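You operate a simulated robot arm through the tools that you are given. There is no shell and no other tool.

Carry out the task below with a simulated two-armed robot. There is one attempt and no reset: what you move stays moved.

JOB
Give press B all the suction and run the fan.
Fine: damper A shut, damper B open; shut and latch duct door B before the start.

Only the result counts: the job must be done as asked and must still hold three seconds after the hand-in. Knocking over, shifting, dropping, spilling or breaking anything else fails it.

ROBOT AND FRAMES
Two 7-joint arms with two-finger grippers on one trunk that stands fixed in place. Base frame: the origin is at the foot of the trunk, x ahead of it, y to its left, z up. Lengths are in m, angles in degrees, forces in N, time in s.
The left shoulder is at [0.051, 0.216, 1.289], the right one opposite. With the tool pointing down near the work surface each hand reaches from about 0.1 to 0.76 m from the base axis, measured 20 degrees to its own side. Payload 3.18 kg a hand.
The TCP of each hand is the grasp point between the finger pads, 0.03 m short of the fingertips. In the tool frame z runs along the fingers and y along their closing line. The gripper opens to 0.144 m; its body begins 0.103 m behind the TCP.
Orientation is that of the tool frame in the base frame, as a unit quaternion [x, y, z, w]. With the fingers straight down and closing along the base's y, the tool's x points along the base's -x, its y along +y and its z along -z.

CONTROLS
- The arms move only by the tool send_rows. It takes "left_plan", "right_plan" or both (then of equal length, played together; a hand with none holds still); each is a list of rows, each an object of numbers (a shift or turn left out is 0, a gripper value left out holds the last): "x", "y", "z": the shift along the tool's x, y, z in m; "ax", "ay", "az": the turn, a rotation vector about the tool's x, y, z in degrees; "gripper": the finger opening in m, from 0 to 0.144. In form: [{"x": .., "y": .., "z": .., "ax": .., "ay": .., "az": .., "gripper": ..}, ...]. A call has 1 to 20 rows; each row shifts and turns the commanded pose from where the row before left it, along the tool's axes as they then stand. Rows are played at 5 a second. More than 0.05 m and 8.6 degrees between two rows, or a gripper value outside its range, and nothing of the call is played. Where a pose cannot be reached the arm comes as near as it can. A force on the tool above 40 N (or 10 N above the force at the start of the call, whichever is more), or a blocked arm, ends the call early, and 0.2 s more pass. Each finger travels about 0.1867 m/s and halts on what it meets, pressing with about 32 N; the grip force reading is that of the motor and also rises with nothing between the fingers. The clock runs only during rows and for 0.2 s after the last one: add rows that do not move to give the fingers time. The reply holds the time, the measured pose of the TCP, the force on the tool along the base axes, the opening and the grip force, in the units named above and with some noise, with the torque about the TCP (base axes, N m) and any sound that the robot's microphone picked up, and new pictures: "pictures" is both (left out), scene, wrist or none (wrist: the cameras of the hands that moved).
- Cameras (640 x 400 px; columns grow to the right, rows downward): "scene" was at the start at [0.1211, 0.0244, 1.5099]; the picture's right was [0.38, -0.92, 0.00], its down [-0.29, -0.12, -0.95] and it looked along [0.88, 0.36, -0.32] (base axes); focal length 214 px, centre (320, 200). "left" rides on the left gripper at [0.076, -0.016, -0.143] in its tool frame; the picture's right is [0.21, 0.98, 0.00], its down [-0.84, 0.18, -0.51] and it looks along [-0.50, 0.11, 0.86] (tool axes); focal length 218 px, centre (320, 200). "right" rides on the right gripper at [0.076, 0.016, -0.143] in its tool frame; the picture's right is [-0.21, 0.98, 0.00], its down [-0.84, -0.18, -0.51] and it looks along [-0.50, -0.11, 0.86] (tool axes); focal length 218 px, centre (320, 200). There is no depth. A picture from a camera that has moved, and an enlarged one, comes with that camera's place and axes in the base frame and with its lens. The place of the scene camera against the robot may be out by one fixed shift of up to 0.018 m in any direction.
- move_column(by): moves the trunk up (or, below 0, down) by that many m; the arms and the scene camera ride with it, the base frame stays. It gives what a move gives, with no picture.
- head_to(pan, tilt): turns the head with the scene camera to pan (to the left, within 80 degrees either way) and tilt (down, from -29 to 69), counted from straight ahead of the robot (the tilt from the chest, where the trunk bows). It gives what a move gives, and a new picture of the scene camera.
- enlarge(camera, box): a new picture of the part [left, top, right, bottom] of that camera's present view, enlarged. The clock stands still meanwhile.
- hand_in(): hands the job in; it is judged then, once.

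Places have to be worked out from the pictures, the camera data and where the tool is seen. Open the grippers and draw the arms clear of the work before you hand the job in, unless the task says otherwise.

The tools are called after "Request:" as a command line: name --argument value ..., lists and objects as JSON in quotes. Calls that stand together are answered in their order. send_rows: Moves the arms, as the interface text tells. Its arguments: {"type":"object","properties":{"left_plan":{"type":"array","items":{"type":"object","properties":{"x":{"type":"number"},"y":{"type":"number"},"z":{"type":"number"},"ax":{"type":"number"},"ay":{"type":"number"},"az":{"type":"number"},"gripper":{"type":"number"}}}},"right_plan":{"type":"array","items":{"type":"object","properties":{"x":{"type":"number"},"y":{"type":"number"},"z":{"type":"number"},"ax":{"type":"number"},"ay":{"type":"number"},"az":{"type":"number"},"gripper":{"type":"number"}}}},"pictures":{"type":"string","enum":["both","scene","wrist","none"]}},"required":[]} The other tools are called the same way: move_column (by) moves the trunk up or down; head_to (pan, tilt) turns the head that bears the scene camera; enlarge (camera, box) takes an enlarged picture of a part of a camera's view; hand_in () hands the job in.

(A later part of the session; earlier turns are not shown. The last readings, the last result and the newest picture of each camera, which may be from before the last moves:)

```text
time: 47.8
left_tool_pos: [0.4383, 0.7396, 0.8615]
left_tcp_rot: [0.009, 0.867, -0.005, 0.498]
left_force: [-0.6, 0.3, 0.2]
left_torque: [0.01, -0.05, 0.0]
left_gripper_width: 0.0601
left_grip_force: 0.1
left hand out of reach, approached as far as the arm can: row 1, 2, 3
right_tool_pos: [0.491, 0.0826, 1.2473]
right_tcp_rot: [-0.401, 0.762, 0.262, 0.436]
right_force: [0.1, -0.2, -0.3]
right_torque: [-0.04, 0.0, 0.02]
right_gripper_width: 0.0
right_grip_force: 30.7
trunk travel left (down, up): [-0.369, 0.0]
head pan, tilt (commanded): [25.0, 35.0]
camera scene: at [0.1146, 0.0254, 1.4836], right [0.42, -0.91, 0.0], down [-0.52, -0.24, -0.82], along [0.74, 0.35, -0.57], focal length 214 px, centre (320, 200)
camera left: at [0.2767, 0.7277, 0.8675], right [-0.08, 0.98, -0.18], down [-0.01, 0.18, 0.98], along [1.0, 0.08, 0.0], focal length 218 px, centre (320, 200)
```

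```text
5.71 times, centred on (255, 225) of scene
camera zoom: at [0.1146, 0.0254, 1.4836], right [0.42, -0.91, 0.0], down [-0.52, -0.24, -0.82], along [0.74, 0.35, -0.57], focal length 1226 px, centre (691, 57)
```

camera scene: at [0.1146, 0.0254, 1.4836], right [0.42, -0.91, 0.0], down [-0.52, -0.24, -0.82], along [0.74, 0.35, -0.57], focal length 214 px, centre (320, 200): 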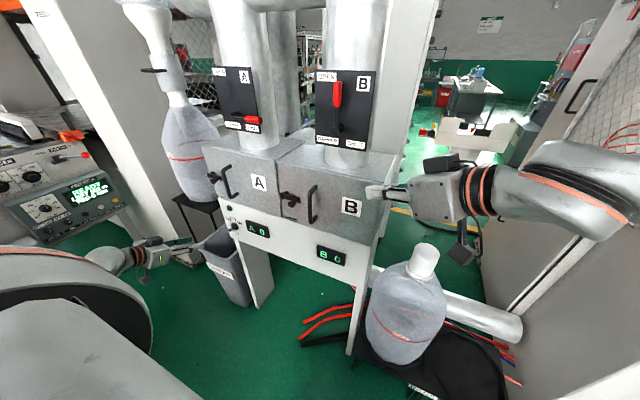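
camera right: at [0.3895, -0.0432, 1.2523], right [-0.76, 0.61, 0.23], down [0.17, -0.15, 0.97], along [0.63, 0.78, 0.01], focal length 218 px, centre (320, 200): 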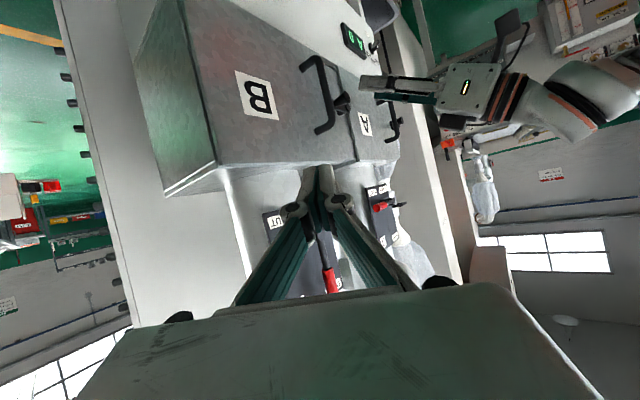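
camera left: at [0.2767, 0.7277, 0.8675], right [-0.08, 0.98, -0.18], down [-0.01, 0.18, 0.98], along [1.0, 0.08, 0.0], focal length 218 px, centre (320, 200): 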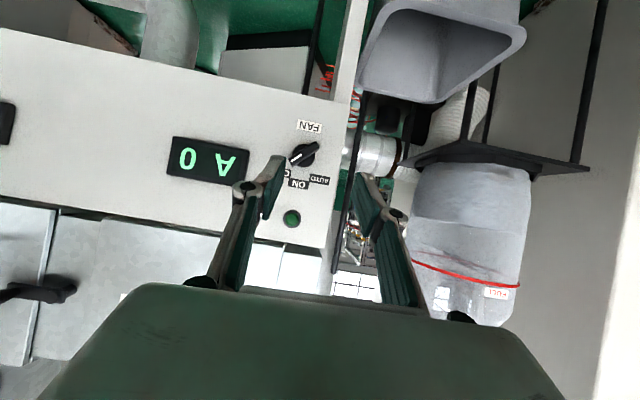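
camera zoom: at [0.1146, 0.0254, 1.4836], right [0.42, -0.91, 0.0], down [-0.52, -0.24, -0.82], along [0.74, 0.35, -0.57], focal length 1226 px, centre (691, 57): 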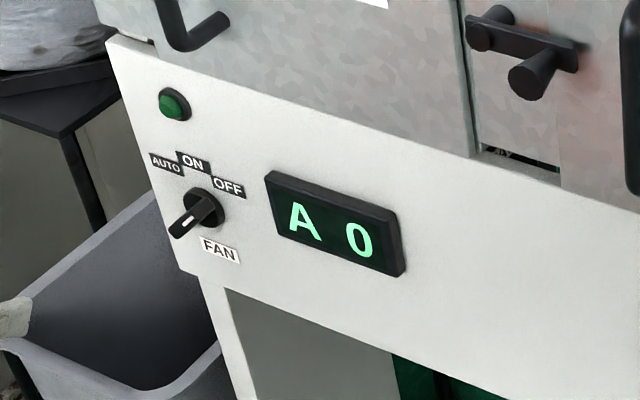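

Square-on it is clear: the white pointer line is on OFF (up and to the right), ON is straight up and AUTO is up and to the left. I need to turn the knob 45° counter-clockwise as seen from the front. I'll level the left hand and roll it 45° so the fingers can straddle the rib.

Request:
send_rows --left_plan '[{"ay": -7.5}, {"ay": -7.5}, {"ay": -7.5}, {"ay": -7.5}, {}]' --pictures "none"

Request:
send_rows --left_plan '[{"az": 7.5}, {"az": 7.5}, {"az": 7.5}, {"az": 7.5}, {"az": 7.5}, {"az": 7.5}, {}]' --pictures "both"

```text
time: 49.0
left_tool_pos: [0.4382, 0.7413, 0.8634]
left_tcp_rot: [0.008, 0.708, -0.007, 0.707]
left_force: [0.4, -0.2, 0.8]
left_torque: [-0.01, -0.01, -0.01]
left_gripper_width: 0.06
left_grip_force: 0.0
right_tool_pos: [0.4904, 0.0828, 1.2492]
right_tcp_rot: [-0.401, 0.762, 0.262, 0.436]
right_force: [0.8, 0.3, 1.0]
right_torque: [-0.02, -0.01, -0.02]
right_gripper_width: 0.0
right_grip_force: 30.9
trunk travel left (down, up): [-0.369, 0.0]
head pan, tilt (commanded): [25.0, 35.0]
```

```text
time: 50.6
left_tool_pos: [0.4397, 0.7404, 0.8625]
left_tcp_rot: [0.279, 0.651, 0.264, 0.655]
left_force: [-0.3, 0.0, -0.7]
left_torque: [-0.03, -0.01, 0.04]
left_gripper_width: 0.0601
left_grip_force: 0.2
right_tool_pos: [0.4917, 0.0837, 1.2489]
right_tcp_rot: [-0.401, 0.762, 0.262, 0.436]
right_force: [0.4, 0.4, 0.0]
right_torque: [0.0, -0.02, 0.01]
right_gripper_width: 0.0
right_grip_force: 31.1
trunk travel left (down, up): [-0.369, 0.0]
head pan, tilt (commanded): [25.0, 35.0]
camera scene: at [0.1147, 0.0258, 1.4835], right [0.42, -0.91, 0.0], down [-0.52, -0.24, -0.82], along [0.74, 0.35, -0.57], focal length 214 px, centre (320, 200)
camera left: at [0.2975, 0.7873, 0.7974], right [0.02, 0.84, 0.55], down [-0.52, -0.46, 0.72], along [0.86, -0.3, 0.42], focal length 218 px, centre (320, 200)
```

scene: 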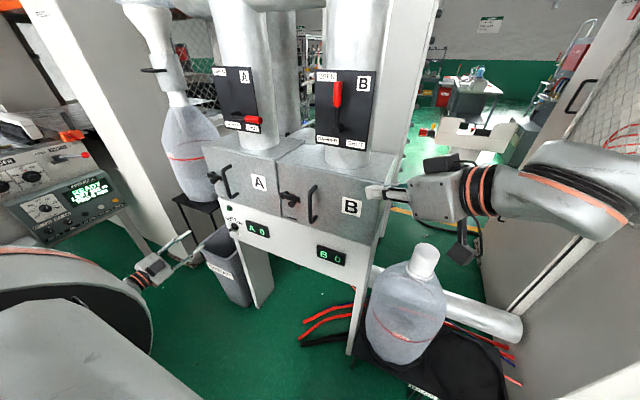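
left: 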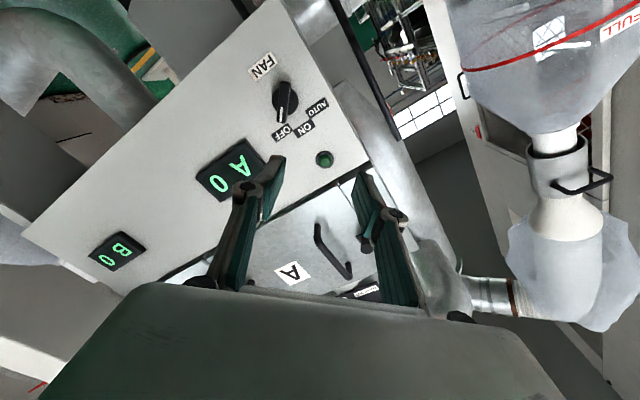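

The hand is level and rolled 45°, and the rib now looks vertical in the hand camera, so it lines up between the fingers. I'll enlarge to refine the knob's centre.

Request:
enlarge --camera "left" --box '[240, 50, 352, 180]'

```text
3.08 times, centred on (296, 115) of left
camera zoom: at [0.2975, 0.7873, 0.7974], right [0.02, 0.84, 0.55], down [-0.52, -0.46, 0.72], along [0.86, -0.3, 0.42], focal length 672 px, centre (394, 462)
```

zoom: 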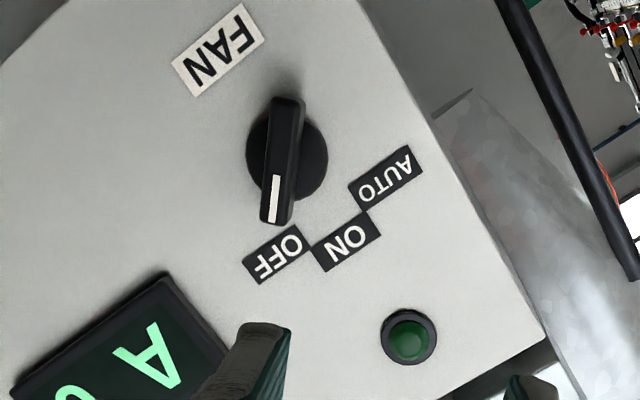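

The knob axis is at about (y 0.717, z 0.802) and the rib lies at exactly 45°. I'll line the TCP up with that axis and move most of the way in.

Request:
send_rows --left_plan '[{"x": 0.013, "y": -0.0297, "z": 0.0003}, {"x": 0.013, "y": -0.0297, "z": 0.0003}, {"x": 0.0005, "y": 0.0006, "z": 0.0367}, {"x": 0.0005, "y": 0.0006, "z": 0.0367}, {"x": 0.0005, "y": 0.0006, "z": 0.0367}, {}]' --pictures "both"

```text
time: 52.0
left_tool_pos: [0.5472, 0.7173, 0.8021]
left_tcp_rot: [0.278, 0.651, 0.263, 0.655]
left_force: [0.1, -0.6, -0.7]
left_torque: [0.02, 0.0, -0.04]
left_gripper_width: 0.0601
left_grip_force: 0.0
right_tool_pos: [0.4905, 0.0829, 1.2485]
right_tcp_rot: [-0.4, 0.762, 0.261, 0.437]
right_force: [-0.1, -0.2, -0.3]
right_torque: [-0.01, 0.0, 0.01]
right_gripper_width: 0.0002
right_grip_force: 30.6
trunk travel left (down, up): [-0.369, 0.0]
head pan, tilt (commanded): [25.0, 35.0]
camera scene: at [0.1142, 0.0255, 1.4836], right [0.42, -0.91, 0.0], down [-0.52, -0.24, -0.82], along [0.74, 0.35, -0.57], focal length 214 px, centre (320, 200)
camera left: at [0.4059, 0.7633, 0.7382], right [0.02, 0.84, 0.54], down [-0.52, -0.46, 0.72], along [0.86, -0.3, 0.42], focal length 218 px, centre (320, 200)
```

scene: 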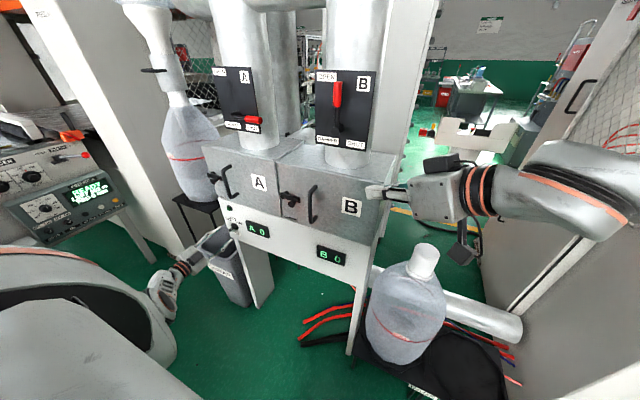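
left: 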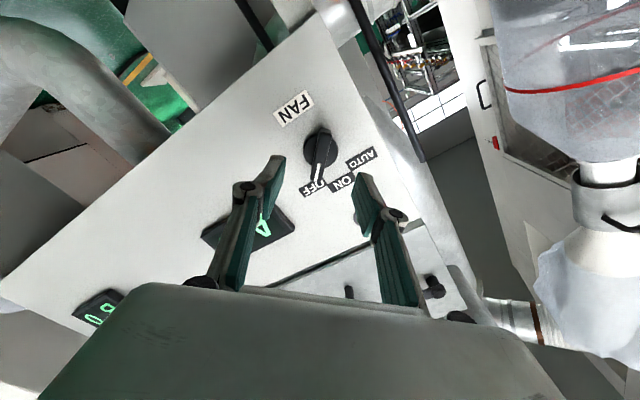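

The knob is centred between the fingers and the scrap bin is far below. I'll advance the last 5 cm and then close on the rib.

Request:
send_rows --left_plan '[{"x": 0.0002, "y": 0.0004, "z": 0.017}, {"x": 0.0002, "y": 0.0004, "z": 0.017}, {"x": 0.0002, "y": 0.0004, "z": 0.017}, {}]' --pictures "wrist"

```text
time: 53.0
left_tool_pos: [0.5963, 0.7065, 0.8154]
left_tcp_rot: [0.278, 0.652, 0.262, 0.655]
left_force: [0.4, 0.7, 0.2]
left_torque: [0.0, 0.0, 0.0]
left_gripper_width: 0.06
left_grip_force: 0.2
left hand out of reach, approached as far as the arm can: row 2, 3
right_tool_pos: [0.492, 0.0827, 1.2482]
right_tcp_rot: [-0.401, 0.762, 0.262, 0.435]
right_force: [-0.6, 0.0, 0.5]
right_torque: [-0.01, 0.03, 0.0]
right_gripper_width: 0.0
right_grip_force: 30.2
trunk travel left (down, up): [-0.369, 0.0]
head pan, tilt (commanded): [25.0, 35.0]
camera left: at [0.4551, 0.7523, 0.7502], right [0.02, 0.84, 0.54], down [-0.52, -0.46, 0.72], along [0.86, -0.3, 0.42], focal length 218 px, centre (320, 200)
```

left: 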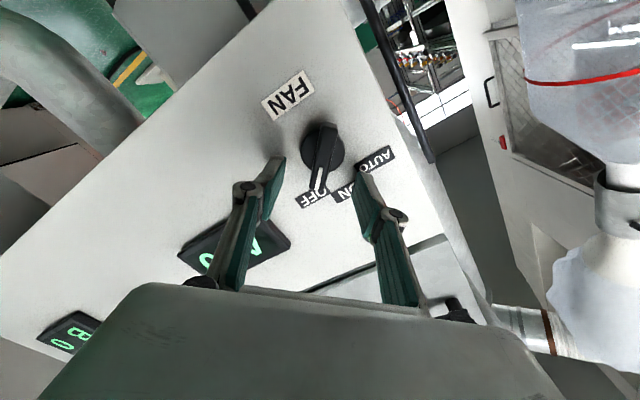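

The left arm ran out of reach and sagged about 1.5 cm off the axis, without touching anything. I'll back off and raise the left hand, tuck the right hand back, then lower the trunk so the shoulder is nearer the switch.

Request:
send_rows --left_plan '[{"z": -0.0435}, {"z": -0.0435}, {"z": -0.0435}, {"x": -0.0265, "y": 0.0266}, {"x": -0.0265, "y": 0.0266}, {"x": -0.0265, "y": 0.0266}, {"x": -0.0265, "y": 0.0266}, {}]' --right_plan '[{"z": -0.045}, {"z": -0.045}, {"x": -0.0437, "y": 0.0026, "z": -0.0241}, {"x": -0.0437, "y": 0.0026, "z": -0.0241}, {}, {}, {}, {}]' --pictures "scene"

```text
time: 54.8
left_tool_pos: [0.4678, 0.709, 0.9649]
left_tcp_rot: [0.278, 0.652, 0.262, 0.655]
left_force: [0.0, -0.4, 0.6]
left_torque: [-0.01, -0.01, 0.01]
left_gripper_width: 0.06
left_grip_force: 0.1
right_tool_pos: [0.45, 0.0157, 1.3928]
right_tcp_rot: [-0.401, 0.762, 0.262, 0.436]
right_force: [0.8, -0.2, -0.4]
right_torque: [-0.03, 0.04, 0.0]
right_gripper_width: 0.0
right_grip_force: 30.6
trunk travel left (down, up): [-0.369, 0.0]
head pan, tilt (commanded): [25.0, 35.0]
camera scene: at [0.115, 0.0259, 1.4834], right [0.42, -0.91, 0.0], down [-0.52, -0.24, -0.82], along [0.74, 0.35, -0.57], focal length 214 px, centre (320, 200)
```

scene: 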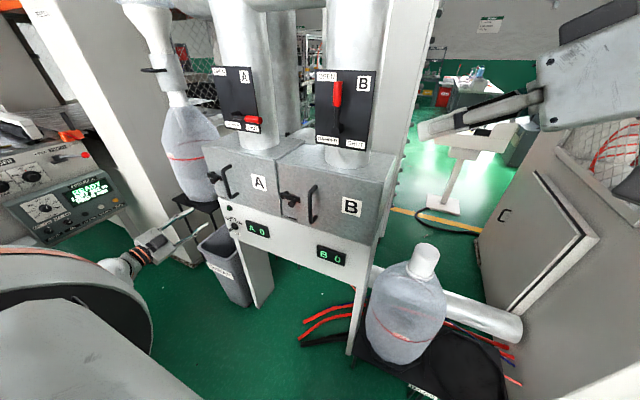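

Everything is clear. I'll lower the trunk 0.2 m.

Request:
move_column --by -0.2

Request:
head_to --pan 35 --tilt 25

```text
time: 57.0
left_tool_pos: [0.4662, 0.7098, 0.7665]
left_tcp_rot: [0.278, 0.651, 0.264, 0.656]
left_force: [-0.1, 0.5, 0.3]
left_torque: [0.0, -0.02, 0.03]
left_gripper_width: 0.0601
left_grip_force: 0.0
right_tool_pos: [0.449, 0.0173, 1.1949]
right_tcp_rot: [-0.401, 0.762, 0.261, 0.437]
right_force: [-0.3, -0.6, -0.2]
right_torque: [0.02, 0.01, -0.03]
right_gripper_width: 0.0002
right_grip_force: 30.6
trunk travel left (down, up): [-0.169, 0.2]
head pan, tilt (commanded): [25.0, 35.0]
```

```text
time: 57.7
left_tool_pos: [0.4673, 0.7094, 0.7658]
left_tcp_rot: [0.278, 0.652, 0.263, 0.655]
left_force: [0.0, 0.0, -0.3]
left_torque: [0.01, -0.02, 0.0]
left_gripper_width: 0.0597
left_grip_force: 0.1
right_tool_pos: [0.4489, 0.0153, 1.1936]
right_tcp_rot: [-0.401, 0.762, 0.261, 0.436]
right_force: [0.0, -0.1, -0.4]
right_torque: [-0.01, 0.0, -0.02]
right_gripper_width: 0.0
right_grip_force: 31.1
trunk travel left (down, up): [-0.169, 0.2]
head pan, tilt (commanded): [35.0, 25.0]
camera scene: at [0.193, 0.0414, 1.2938], right [0.57, -0.82, 0.0], down [-0.35, -0.24, -0.91], along [0.74, 0.52, -0.42], focal length 214 px, centre (320, 200)
```

scene: 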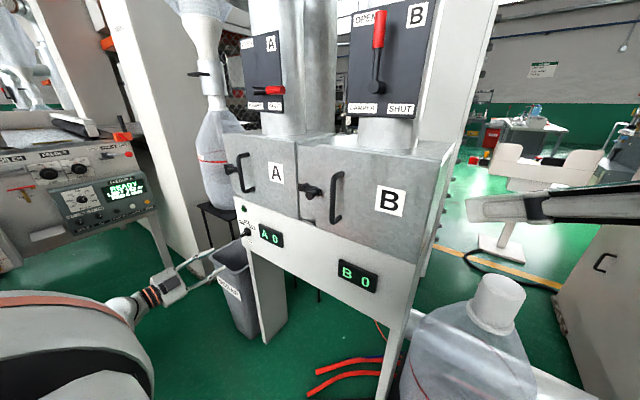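

The trunk is down and all is still. I'll realign the left hand with the switch axis and approach again.

Request:
send_rows --left_plan '[{"x": -0.019, "y": 0.0325}, {"x": 0.0004, "y": 0.0004, "z": 0.0275}, {"x": 0.0004, "y": 0.0004, "z": 0.0275}, {"x": 0.0003, "y": 0.0004, "z": 0.0275}, {}]' --pictures "wrist"

Request:
enlarge --camera "left" --box '[256, 90, 384, 210]'

```text
time: 58.9
left_tool_pos: [0.5499, 0.7169, 0.8023]
left_tcp_rot: [0.279, 0.651, 0.263, 0.655]
left_force: [-1.0, -0.5, 0.5]
left_torque: [0.01, 0.01, -0.03]
left_gripper_width: 0.0597
left_grip_force: 0.0
right_tool_pos: [0.4496, 0.0173, 1.1935]
right_tcp_rot: [-0.401, 0.762, 0.262, 0.436]
right_force: [-0.5, -0.1, 0.2]
right_torque: [-0.03, 0.01, -0.01]
right_gripper_width: 0.0001
right_grip_force: 30.9
trunk travel left (down, up): [-0.169, 0.2]
head pan, tilt (commanded): [35.0, 25.0]
camera left: at [0.4086, 0.7638, 0.7366], right [0.02, 0.84, 0.54], down [-0.52, -0.46, 0.72], along [0.86, -0.3, 0.42], focal length 218 px, centre (320, 200)
```

left: 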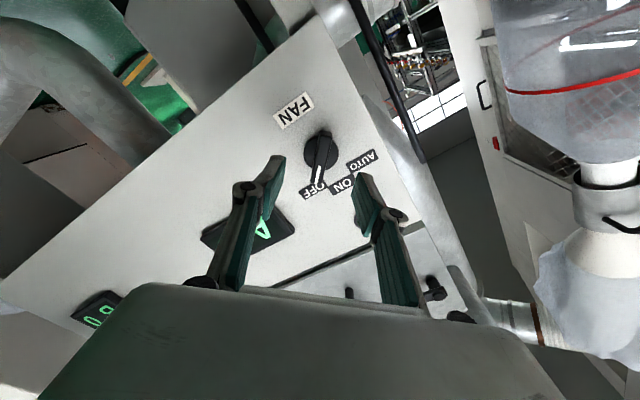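

```text
3.33 times, centred on (320, 150) of left
camera zoom: at [0.4086, 0.7638, 0.7366], right [0.02, 0.84, 0.54], down [-0.52, -0.46, 0.72], along [0.86, -0.3, 0.42], focal length 728 px, centre (320, 367)
```

zoom: 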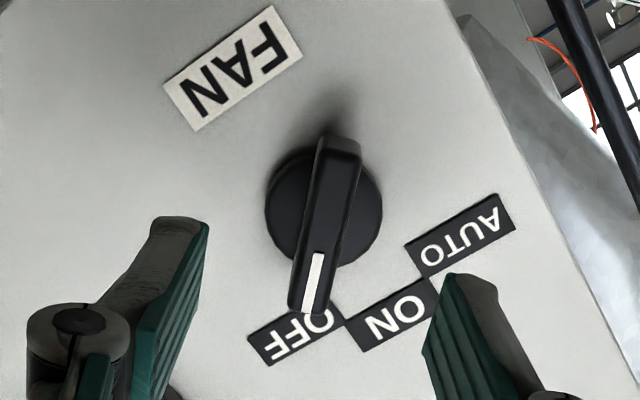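

The alignment is confirmed (axis at y 0.717, z 0.802). I'll advance the last 5 cm.

Request:
send_rows --left_plan '[{"x": 0.0002, "y": 0.0003, "z": 0.016}, {"x": 0.0002, "y": 0.0003, "z": 0.016}, {"x": 0.0002, "y": 0.0003, "z": 0.016}, {}]' --pictures "wrist"

Request:
enlarge --camera "left" --box '[240, 90, 400, 230]'

```text
time: 59.9
left_tool_pos: [0.5985, 0.7182, 0.8025]
left_tcp_rot: [0.279, 0.651, 0.262, 0.655]
left_force: [0.8, 0.2, -0.3]
left_torque: [0.03, 0.01, 0.01]
left_gripper_width: 0.0601
left_grip_force: 0.0
right_tool_pos: [0.4497, 0.0161, 1.1938]
right_tcp_rot: [-0.401, 0.761, 0.262, 0.436]
right_force: [-1.2, 0.4, 0.2]
right_torque: [-0.03, -0.02, -0.02]
right_gripper_width: 0.0
right_grip_force: 31.1
trunk travel left (down, up): [-0.169, 0.2]
head pan, tilt (commanded): [35.0, 25.0]
camera left: at [0.4564, 0.7643, 0.7365], right [0.02, 0.84, 0.54], down [-0.52, -0.46, 0.73], along [0.86, -0.3, 0.42], focal length 218 px, centre (320, 200)
```

left: 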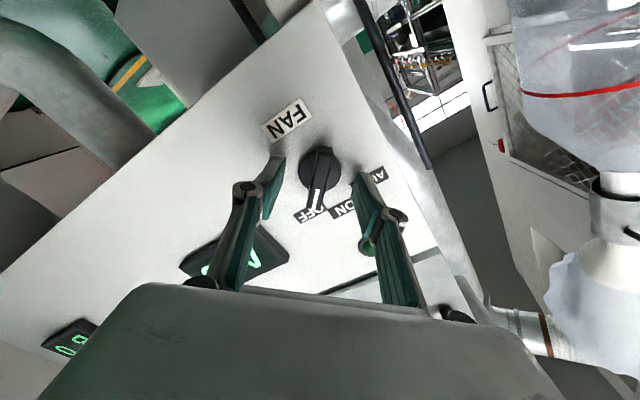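

```text
2.86 times, centred on (320, 160) of left
camera zoom: at [0.4564, 0.7643, 0.7365], right [0.02, 0.84, 0.54], down [-0.52, -0.46, 0.73], along [0.86, -0.3, 0.42], focal length 624 px, centre (320, 314)
```

zoom: 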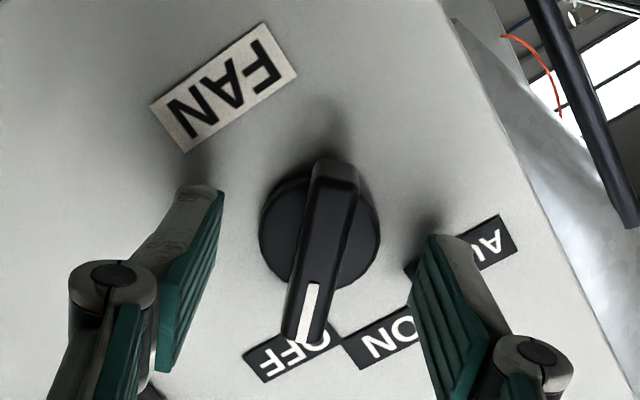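

The fingers straddle the rib on both sides with the tips near the panel. Closing the grip now.

Request:
send_rows --left_plan '[{"gripper": 0.0}, {}, {}, {}]' --pictures "wrist"

Request:
enlarge --camera "left" --box '[240, 90, 400, 230]'

```text
time: 60.9
left_tool_pos: [0.5983, 0.7183, 0.8007]
left_tcp_rot: [0.28, 0.652, 0.261, 0.655]
left_force: [0.6, -5.1, -2.3]
left_torque: [0.0, -0.22, -0.24]
left_gripper_width: 0.0128
left_grip_force: 42.4
right_tool_pos: [0.4492, 0.0171, 1.192]
right_tcp_rot: [-0.401, 0.762, 0.262, 0.436]
right_force: [0.8, -0.8, 0.3]
right_torque: [-0.01, -0.01, 0.04]
right_gripper_width: 0.0001
right_grip_force: 31.1
trunk travel left (down, up): [-0.169, 0.2]
head pan, tilt (commanded): [35.0, 25.0]
camera left: at [0.4564, 0.764, 0.7361], right [0.02, 0.84, 0.54], down [-0.52, -0.46, 0.73], along [0.86, -0.3, 0.42], focal length 218 px, centre (320, 200)
```

left: 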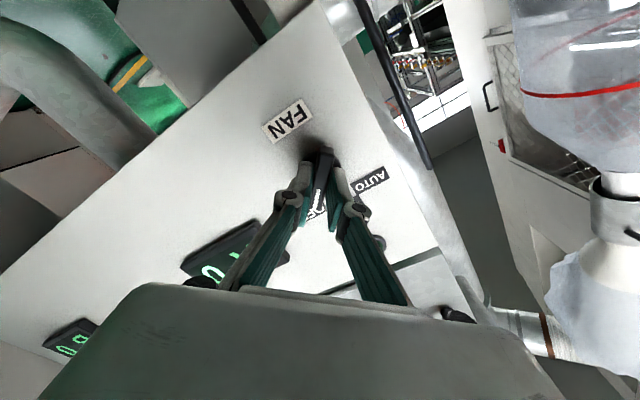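

```text
2.86 times, centred on (320, 160) of left
camera zoom: at [0.4564, 0.764, 0.7361], right [0.02, 0.84, 0.54], down [-0.52, -0.46, 0.73], along [0.86, -0.3, 0.42], focal length 624 px, centre (320, 314)
```

zoom: 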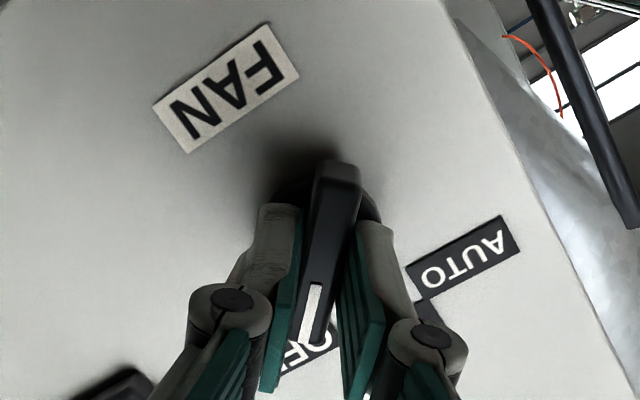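

The rib is gripped at 12.8 mm. I'll now turn 45° counter-clockwise (negative about the tool axis) to bring the pointer from OFF to ON.

Request:
send_rows --left_plan '[{"az": -7.5}, {"az": -7.5}, {"az": -7.5}, {"az": -7.5}, {"az": -7.5}, {"az": -7.5}, {}]' --pictures "both"

Request:
enlarge --camera "left" --box '[240, 90, 400, 230]'

```text
time: 62.5
left_tool_pos: [0.5974, 0.7184, 0.8017]
left_tcp_rot: [0.011, 0.709, -0.007, 0.705]
left_force: [-8.9, -4.9, -9.6]
left_torque: [3.99, -0.26, 0.48]
left_gripper_width: 0.0367
left_grip_force: 44.8
right_tool_pos: [0.4497, 0.0167, 1.1938]
right_tcp_rot: [-0.401, 0.762, 0.262, 0.435]
right_force: [-0.3, 0.7, -0.2]
right_torque: [0.05, -0.03, 0.02]
right_gripper_width: 0.0001
right_grip_force: 30.7
trunk travel left (down, up): [-0.169, 0.2]
head pan, tilt (commanded): [35.0, 25.0]
camera scene: at [0.1929, 0.0414, 1.2937], right [0.57, -0.82, 0.0], down [-0.35, -0.24, -0.91], along [0.74, 0.52, -0.42], focal length 214 px, centre (320, 200)
camera left: at [0.4547, 0.7061, 0.725], right [0.02, 0.98, -0.2], down [-0.5, 0.19, 0.85], along [0.87, 0.08, 0.49], focal length 218 px, centre (320, 200)
```

scene: 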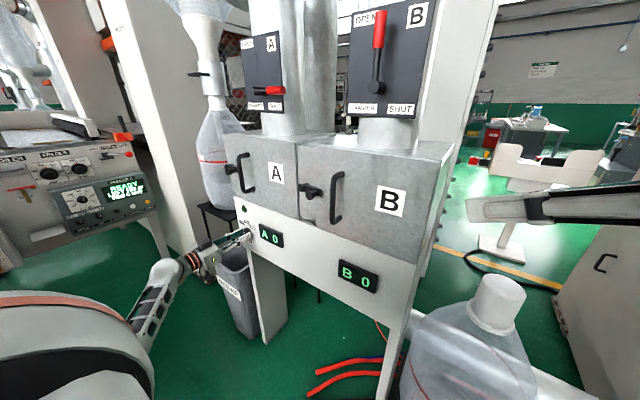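
left: 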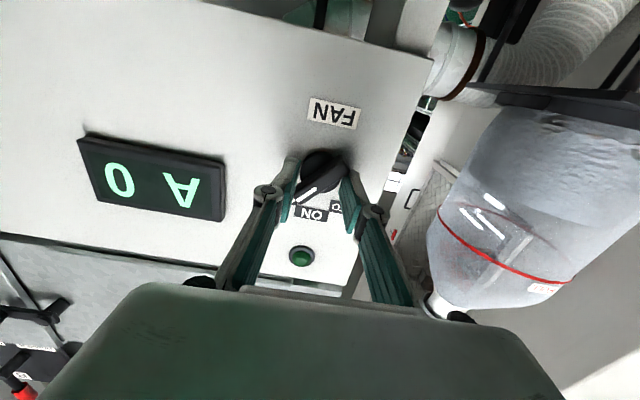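

```text
2.86 times, centred on (320, 160) of left
camera zoom: at [0.4547, 0.7061, 0.725], right [0.02, 0.98, -0.2], down [-0.5, 0.19, 0.85], along [0.87, 0.08, 0.49], focal length 624 px, centre (320, 314)
```

zoom: 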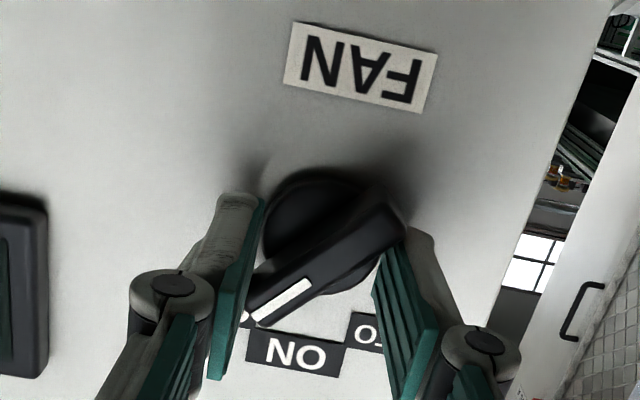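

The knob resisted: the fingers were forced open to 37 mm with 4 N·m on the wrist, and the pointer still looks near OFF. I'll open, back off a little and look closely before deciding how to turn it.

Request:
send_rows --left_plan '[{"gripper": 0.07}, {}, {"z": -0.03}, {"z": -0.03}, {}]' --pictures "wrist"

Request:
enlarge --camera "left" --box '[240, 70, 400, 200]'

Request:
enlarge --camera "scene" --box '[225, 195, 305, 245]'

```text
time: 63.7
left_tool_pos: [0.537, 0.7213, 0.8011]
left_tcp_rot: [0.008, 0.709, -0.009, 0.706]
left_force: [-0.1, 0.2, -0.4]
left_torque: [0.02, 0.01, -0.01]
left_gripper_width: 0.0698
left_grip_force: 0.1
right_tool_pos: [0.45, 0.0162, 1.194]
right_tcp_rot: [-0.401, 0.762, 0.262, 0.436]
right_force: [0.1, 0.6, 0.0]
right_torque: [-0.02, 0.0, -0.01]
right_gripper_width: 0.0
right_grip_force: 31.0
trunk travel left (down, up): [-0.169, 0.2]
head pan, tilt (commanded): [35.0, 25.0]
camera left: at [0.3948, 0.7078, 0.7248], right [0.02, 0.98, -0.21], down [-0.5, 0.19, 0.84], along [0.87, 0.09, 0.49], focal length 218 px, centre (320, 200)
```

left: 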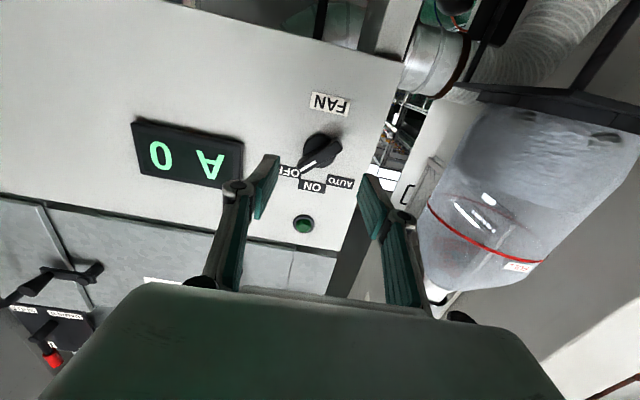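

```text
3.08 times, centred on (320, 135) of left
camera zoom: at [0.3948, 0.7078, 0.7248], right [0.02, 0.98, -0.21], down [-0.5, 0.19, 0.84], along [0.87, 0.09, 0.49], focal length 672 px, centre (320, 400)
```

zoom: 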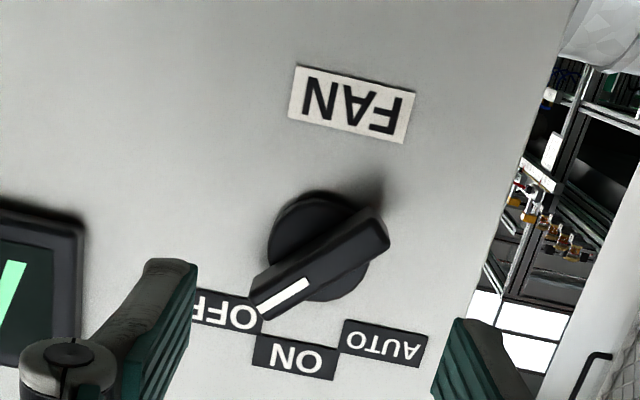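

```text
8.00 times, centred on (265, 220) of scene
camera zoom: at [0.193, 0.0415, 1.2938], right [0.57, -0.82, 0.0], down [-0.35, -0.24, -0.91], along [0.74, 0.52, -0.42], focal length 1716 px, centre (760, 40)
```

zoom: 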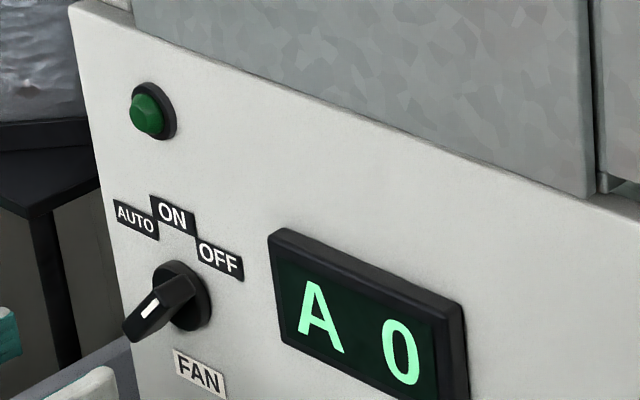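

The switch is back exactly on OFF, so it gave elastically at most. I'll regrip it and turn in small steps, reading torque and opening at each to understand how it resists.

Request:
send_rows --left_plan '[{"az": 7.5}, {"az": 7.5}, {"az": 7.5}, {"az": 7.5}, {"az": 7.5}, {"az": 7.5}, {}]' --pictures "none"

```text
time: 65.3
left_tool_pos: [0.5376, 0.7198, 0.8015]
left_tcp_rot: [0.279, 0.651, 0.263, 0.655]
left_force: [-0.1, 0.1, 0.4]
left_torque: [0.01, -0.01, 0.01]
left_gripper_width: 0.0701
left_grip_force: 0.0
right_tool_pos: [0.4501, 0.0167, 1.1936]
right_tcp_rot: [-0.401, 0.762, 0.262, 0.437]
right_force: [0.3, -0.3, -0.4]
right_torque: [0.01, 0.01, -0.02]
right_gripper_width: 0.0
right_grip_force: 30.5
trunk travel left (down, up): [-0.169, 0.2]
head pan, tilt (commanded): [35.0, 25.0]
```

Back in line. I'll re-enter slightly deeper, grip, and turn only 7.5° to read the resistance.

Request:
send_rows --left_plan '[{"x": -0.0005, "y": -0.0005, "z": 0.0213}, {"z": 0.0213}, {"z": 0.0213}, {}, {"gripper": 0.0}, {}, {}, {}]' --pictures "none"

Request:
send_rows --left_plan '[{"az": -7.5}, {}]' --pictures "wrist"

```text
time: 67.1
left_tool_pos: [0.6006, 0.7179, 0.8012]
left_tcp_rot: [0.28, 0.652, 0.262, 0.655]
left_force: [-24.0, -1.8, -4.7]
left_torque: [0.02, 0.66, 0.72]
left_gripper_width: 0.0129
left_grip_force: 43.0
right_tool_pos: [0.4479, 0.0168, 1.1931]
right_tcp_rot: [-0.401, 0.762, 0.262, 0.437]
right_force: [0.0, 0.9, -0.6]
right_torque: [-0.02, -0.01, -0.01]
right_gripper_width: 0.0002
right_grip_force: 30.6
trunk travel left (down, up): [-0.169, 0.2]
head pan, tilt (commanded): [35.0, 25.0]
```

```text
time: 67.7
left_tool_pos: [0.6007, 0.7186, 0.801]
left_tcp_rot: [0.235, 0.669, 0.217, 0.671]
left_force: [-21.0, 0.8, -7.5]
left_torque: [1.38, 0.12, 0.3]
left_gripper_width: 0.0152
left_grip_force: 44.5
right_tool_pos: [0.4484, 0.0174, 1.1929]
right_tcp_rot: [-0.401, 0.761, 0.262, 0.437]
right_force: [0.2, -0.2, 0.5]
right_torque: [-0.02, 0.0, 0.0]
right_gripper_width: 0.0
right_grip_force: 30.7
trunk travel left (down, up): [-0.169, 0.2]
head pan, tilt (commanded): [35.0, 25.0]
camera left: at [0.4592, 0.7554, 0.7305], right [0.02, 0.9, 0.43], down [-0.51, -0.36, 0.78], along [0.86, -0.24, 0.46], focal length 218 px, centre (320, 200)
```

left: 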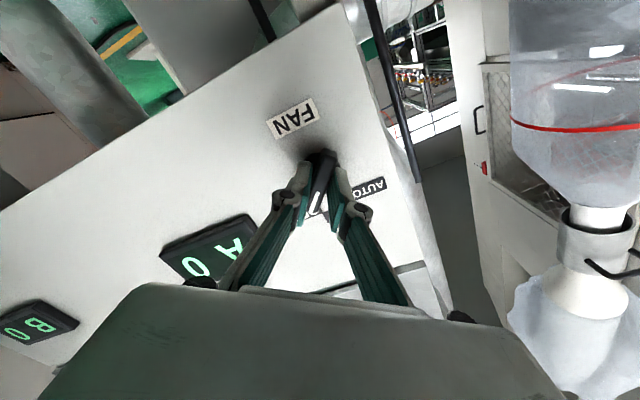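

After 7.5° the pads have just spread (15.2 mm) at 1.4 N·m with the tips touching the bezel. I'll zoom in to see whether the rib itself moved.

Request:
enlarge --camera "left" --box '[272, 110, 368, 220]'

Request:
enlarge --camera "scene" --box '[220, 190, 292, 250]'

Request:
enlarge --camera "scene" --box '[220, 130, 420, 300]'

```text
3.64 times, centred on (320, 165) of left
camera zoom: at [0.4592, 0.7554, 0.7305], right [0.02, 0.9, 0.43], down [-0.51, -0.36, 0.78], along [0.86, -0.24, 0.46], focal length 794 px, centre (320, 327)
```

zoom: 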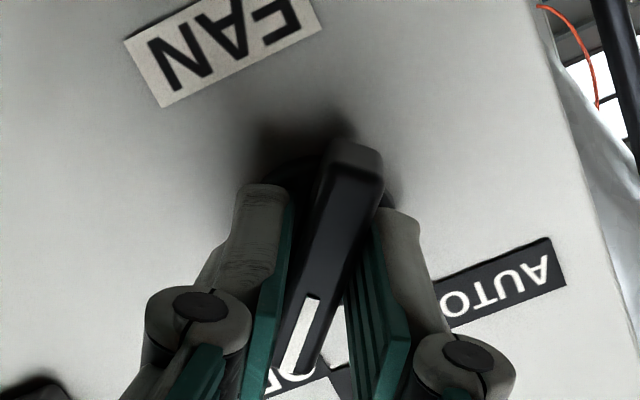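

```text
6.67 times, centred on (256, 220) of scene
camera zoom: at [0.1918, 0.042, 1.2939], right [0.57, -0.82, 0.0], down [-0.35, -0.24, -0.91], along [0.74, 0.52, -0.42], focal length 1430 px, centre (747, 67)
```

zoom: 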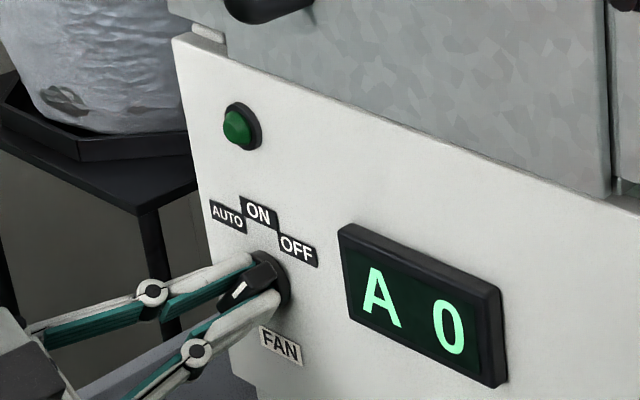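

```text
2.35 times, centred on (320, 215) of scene
camera zoom: at [0.1918, 0.042, 1.2939], right [0.57, -0.82, 0.0], down [-0.35, -0.24, -0.91], along [0.74, 0.52, -0.42], focal length 505 px, centre (320, 165)
```

zoom: 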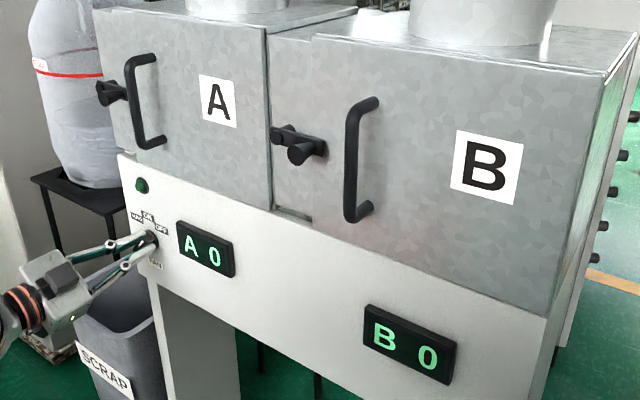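

The rib hasn't moved at all, so it is effectively blocked in that direction. I'll return to the aligned grip and try a tiny turn the other way to compare.

Request:
send_rows --left_plan '[{"az": 7.5, "z": -0.003}, {}]' --pictures "none"

Request:
send_rows --left_plan '[{"az": 6.0}, {}]' --pictures "wrist"

Request:
enlarge --camera "left" --box '[272, 110, 368, 220]'

```text
time: 68.3
left_tool_pos: [0.6017, 0.7189, 0.8001]
left_tcp_rot: [0.278, 0.651, 0.263, 0.656]
left_force: [16.7, 4.4, -5.4]
left_torque: [0.01, 0.28, 0.46]
left_gripper_width: 0.0129
left_grip_force: 42.8
right_tool_pos: [0.4501, 0.0173, 1.1924]
right_tcp_rot: [-0.401, 0.763, 0.261, 0.435]
right_force: [-0.4, 1.1, -0.6]
right_torque: [0.0, -0.02, 0.01]
right_gripper_width: 0.0
right_grip_force: 30.8
trunk travel left (down, up): [-0.169, 0.2]
head pan, tilt (commanded): [35.0, 25.0]
```

```text
time: 68.9
left_tool_pos: [0.6011, 0.7187, 0.8015]
left_tcp_rot: [0.313, 0.636, 0.296, 0.641]
left_force: [25.8, 2.5, -2.7]
left_torque: [-0.02, 0.1, 0.29]
left_gripper_width: 0.0128
left_grip_force: 42.9
right_tool_pos: [0.4518, 0.0174, 1.1922]
right_tcp_rot: [-0.401, 0.762, 0.262, 0.436]
right_force: [-0.3, 0.9, 0.6]
right_torque: [0.0, 0.02, 0.03]
right_gripper_width: 0.0
right_grip_force: 30.9
trunk travel left (down, up): [-0.169, 0.2]
head pan, tilt (commanded): [35.0, 25.0]
camera left: at [0.4599, 0.7707, 0.7407], right [0.02, 0.78, 0.63], down [-0.52, -0.53, 0.67], along [0.86, -0.34, 0.39], focal length 218 px, centre (320, 200)
```

left: 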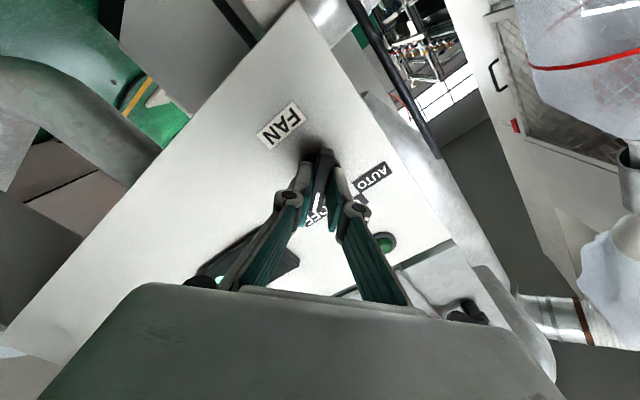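

```text
3.64 times, centred on (320, 165) of left
camera zoom: at [0.4599, 0.7707, 0.7407], right [0.02, 0.78, 0.63], down [-0.52, -0.53, 0.67], along [0.86, -0.34, 0.39], focal length 794 px, centre (320, 327)
```

zoom: 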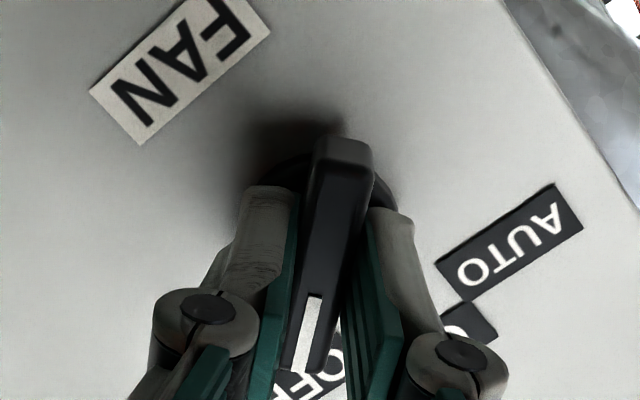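

Turning clockwise the knob followed freely with zero torque and unchanged opening, while counter-clockwise it is hard-blocked at OFF. I'll probe where the clockwise travel ends, in small steps.

Request:
send_rows --left_plan '[{"az": 5.0, "z": 0.002}, {}]' --pictures "none"

Request:
send_rows --left_plan '[{"az": 5.0}, {}]' --pictures "wrist"

Request:
enlarge --camera "left" --box '[272, 110, 368, 220]'

Request:
enlarge --camera "scene" --box '[220, 190, 292, 250]'

```text
time: 69.5
left_tool_pos: [0.5999, 0.7176, 0.8001]
left_tcp_rot: [0.34, 0.622, 0.324, 0.627]
left_force: [7.4, -3.6, -0.2]
left_torque: [0.0, 0.14, 0.25]
left_gripper_width: 0.013
left_grip_force: 42.9
right_tool_pos: [0.4503, 0.0164, 1.1927]
right_tcp_rot: [-0.4, 0.763, 0.261, 0.436]
right_force: [-0.3, -0.1, 0.4]
right_torque: [0.0, -0.01, 0.01]
right_gripper_width: 0.0
right_grip_force: 30.4
trunk travel left (down, up): [-0.169, 0.2]
head pan, tilt (commanded): [35.0, 25.0]
```

```text
time: 70.1
left_tool_pos: [0.6009, 0.7182, 0.8]
left_tcp_rot: [0.366, 0.607, 0.351, 0.612]
left_force: [2.7, -6.4, -1.2]
left_torque: [0.0, 0.36, 0.57]
left_gripper_width: 0.0129
left_grip_force: 42.1
right_tool_pos: [0.4501, 0.0172, 1.1928]
right_tcp_rot: [-0.401, 0.762, 0.262, 0.435]
right_force: [0.4, 0.3, -0.4]
right_torque: [-0.01, -0.02, -0.01]
right_gripper_width: 0.0001
right_grip_force: 30.9
trunk travel left (down, up): [-0.169, 0.2]
head pan, tilt (commanded): [35.0, 25.0]
camera left: at [0.46, 0.7802, 0.7501], right [0.02, 0.66, 0.75], down [-0.52, -0.64, 0.57], along [0.85, -0.4, 0.33], focal length 218 px, centre (320, 200)
```

left: 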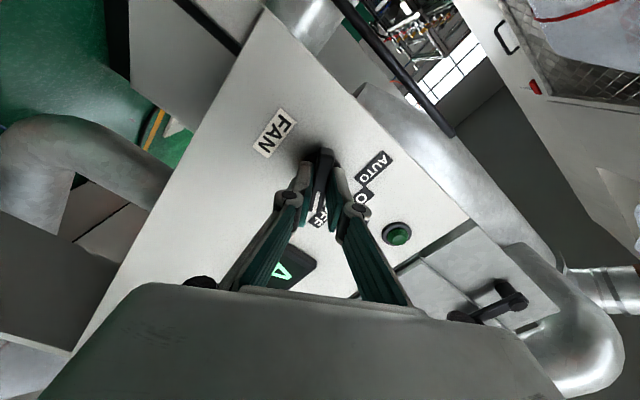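

```text
3.64 times, centred on (320, 165) of left
camera zoom: at [0.46, 0.7802, 0.7501], right [0.02, 0.66, 0.75], down [-0.52, -0.64, 0.57], along [0.85, -0.4, 0.33], focal length 794 px, centre (320, 327)
```

zoom: 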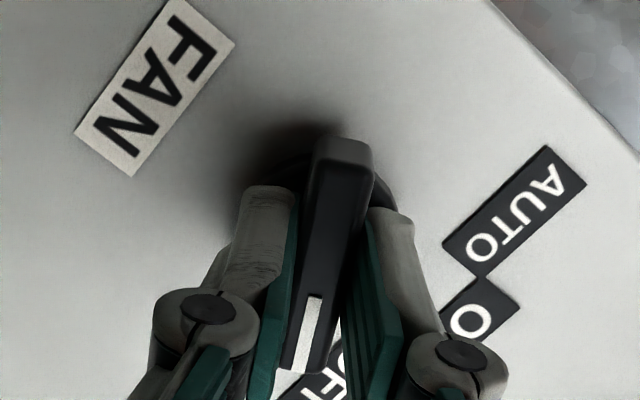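

```text
6.67 times, centred on (256, 220) of scene
camera zoom: at [0.1935, 0.0411, 1.2937], right [0.57, -0.82, 0.0], down [-0.35, -0.24, -0.91], along [0.74, 0.52, -0.42], focal length 1430 px, centre (747, 67)
```

zoom: 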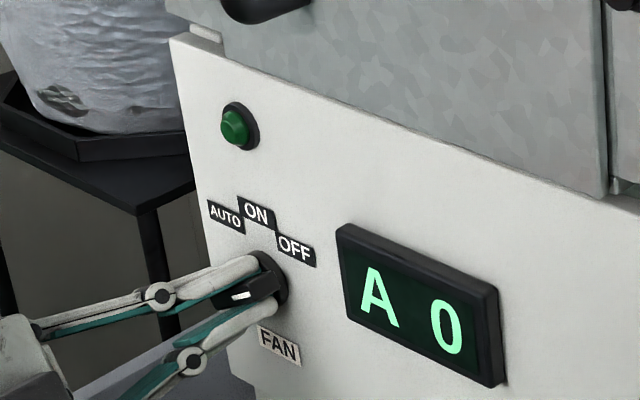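

The knob turned clockwise with no resistance to about 61°, off the OFF mark. I'll keep turning slowly clockwise, watching torque, sound and the displays, to find where the travel really leads.

Request:
send_rows --left_plan '[{"az": 7.0}, {"az": 7.0}, {}]' --pictures "wrist"

Request:
enlarge --camera "scene" --box '[220, 190, 292, 250]'

Request:
enlarge --camera "left" --box '[272, 110, 368, 220]'

```text
time: 70.9
left_tool_pos: [0.6012, 0.7175, 0.8005]
left_tcp_rot: [0.439, 0.557, 0.424, 0.563]
left_force: [2.9, -4.9, -3.6]
left_torque: [-0.01, 0.32, 0.6]
left_gripper_width: 0.0126
left_grip_force: 42.4
right_tool_pos: [0.4504, 0.0168, 1.1935]
right_tcp_rot: [-0.401, 0.762, 0.261, 0.436]
right_force: [-0.1, -0.3, -0.7]
right_torque: [0.02, 0.03, -0.02]
right_gripper_width: 0.0
right_grip_force: 31.1
trunk travel left (down, up): [-0.169, 0.2]
head pan, tilt (commanded): [35.0, 25.0]
camera left: at [0.4603, 0.7908, 0.7657], right [0.01, 0.45, 0.89], down [-0.52, -0.76, 0.39], along [0.85, -0.47, 0.23], focal length 218 px, centre (320, 200)
```

left: 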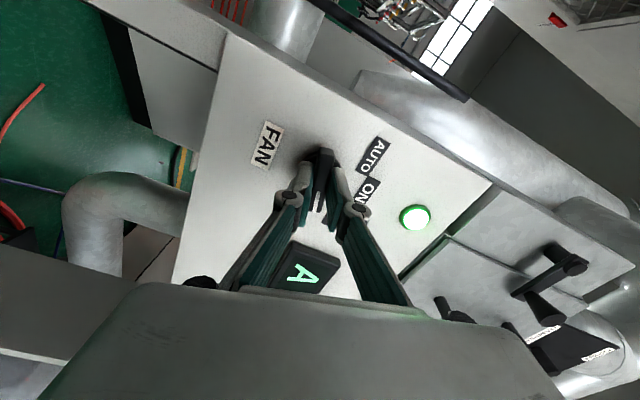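

```text
6.67 times, centred on (256, 220) of scene
camera zoom: at [0.1936, 0.0413, 1.2937], right [0.57, -0.82, 0.0], down [-0.35, -0.24, -0.91], along [0.74, 0.52, -0.42], focal length 1430 px, centre (747, 67)
```

zoom: 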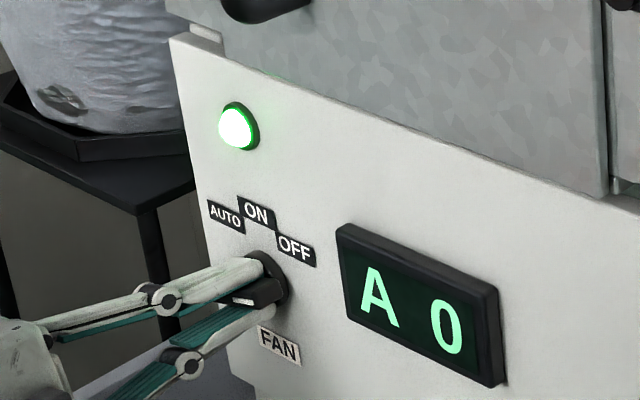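

```text
3.64 times, centred on (320, 165) of left
camera zoom: at [0.4603, 0.7908, 0.7657], right [0.01, 0.45, 0.89], down [-0.52, -0.76, 0.39], along [0.85, -0.47, 0.23], focal length 794 px, centre (320, 327)
```

zoom: 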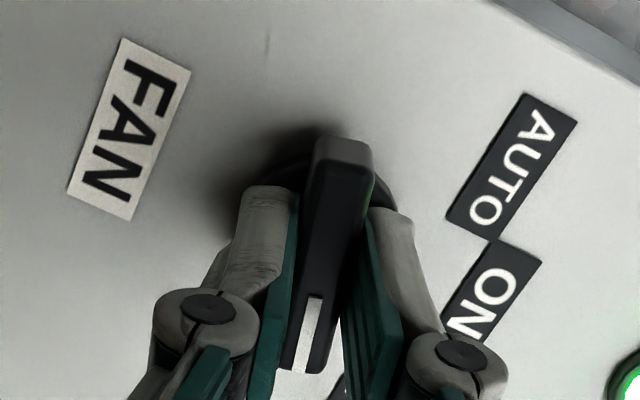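

The green lamp has just lit with the knob at about 75–78°, so clockwise is the working direction despite the legend. I'll check the displays before turning any further.

Request:
enlarge --camera "scene" --box '[220, 130, 420, 300]'

Request:
send_rows --left_plan '[{}, {}, {}]' --pictures "both"

Request:
enlarge --camera "scene" --box '[220, 180, 400, 300]'

```text
2.35 times, centred on (320, 215) of scene
camera zoom: at [0.1936, 0.0413, 1.2937], right [0.57, -0.82, 0.0], down [-0.35, -0.24, -0.91], along [0.74, 0.52, -0.42], focal length 505 px, centre (320, 165)
```

zoom: 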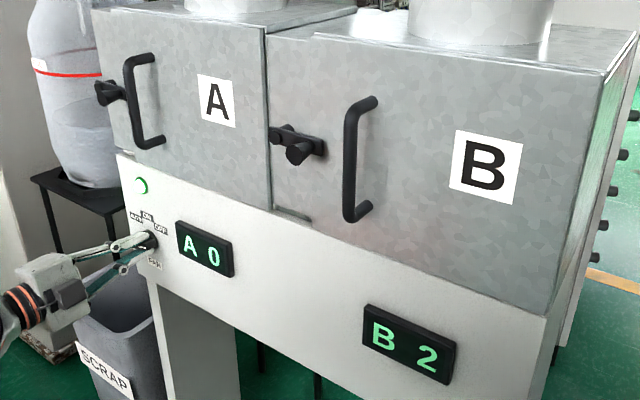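

```text
time: 71.7
left_tool_pos: [0.6008, 0.7166, 0.8002]
left_tcp_rot: [0.439, 0.557, 0.423, 0.565]
left_force: [1.3, -4.2, -5.4]
left_torque: [-0.01, 0.17, 0.09]
left_gripper_width: 0.0126
left_grip_force: 43.1
right_tool_pos: [0.4505, 0.0161, 1.1929]
right_tcp_rot: [-0.401, 0.762, 0.262, 0.435]
right_force: [-0.3, 0.0, 0.8]
right_torque: [0.0, 0.0, 0.01]
right_gripper_width: 0.0001
right_grip_force: 30.9
trunk travel left (down, up): [-0.169, 0.2]
head pan, tilt (commanded): [35.0, 25.0]
camera scene: at [0.1935, 0.0415, 1.2937], right [0.57, -0.82, 0.0], down [-0.35, -0.24, -0.91], along [0.74, 0.52, -0.42], focal length 214 px, centre (320, 200)
camera left: at [0.4603, 0.7908, 0.7656], right [0.01, 0.45, 0.89], down [-0.52, -0.76, 0.39], along [0.85, -0.47, 0.23], focal length 218 px, centre (320, 200)
```

scene: 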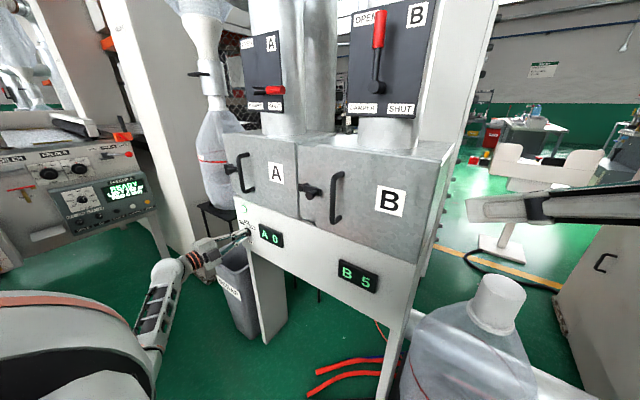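
left: 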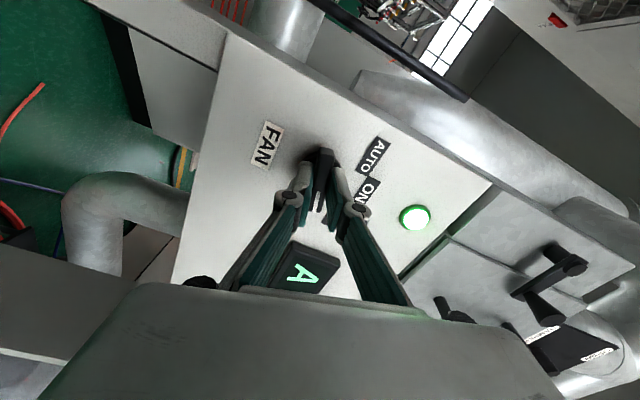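

```text
3.33 times, centred on (310, 240) of scene
camera zoom: at [0.1935, 0.0415, 1.2937], right [0.57, -0.82, 0.0], down [-0.35, -0.24, -0.91], along [0.74, 0.52, -0.42], focal length 715 px, centre (353, 67)
```

zoom: 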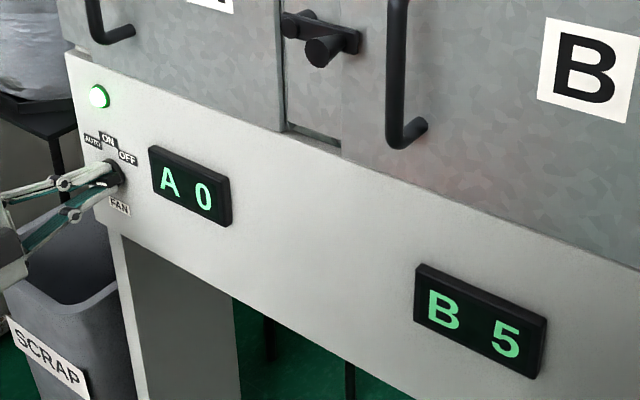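

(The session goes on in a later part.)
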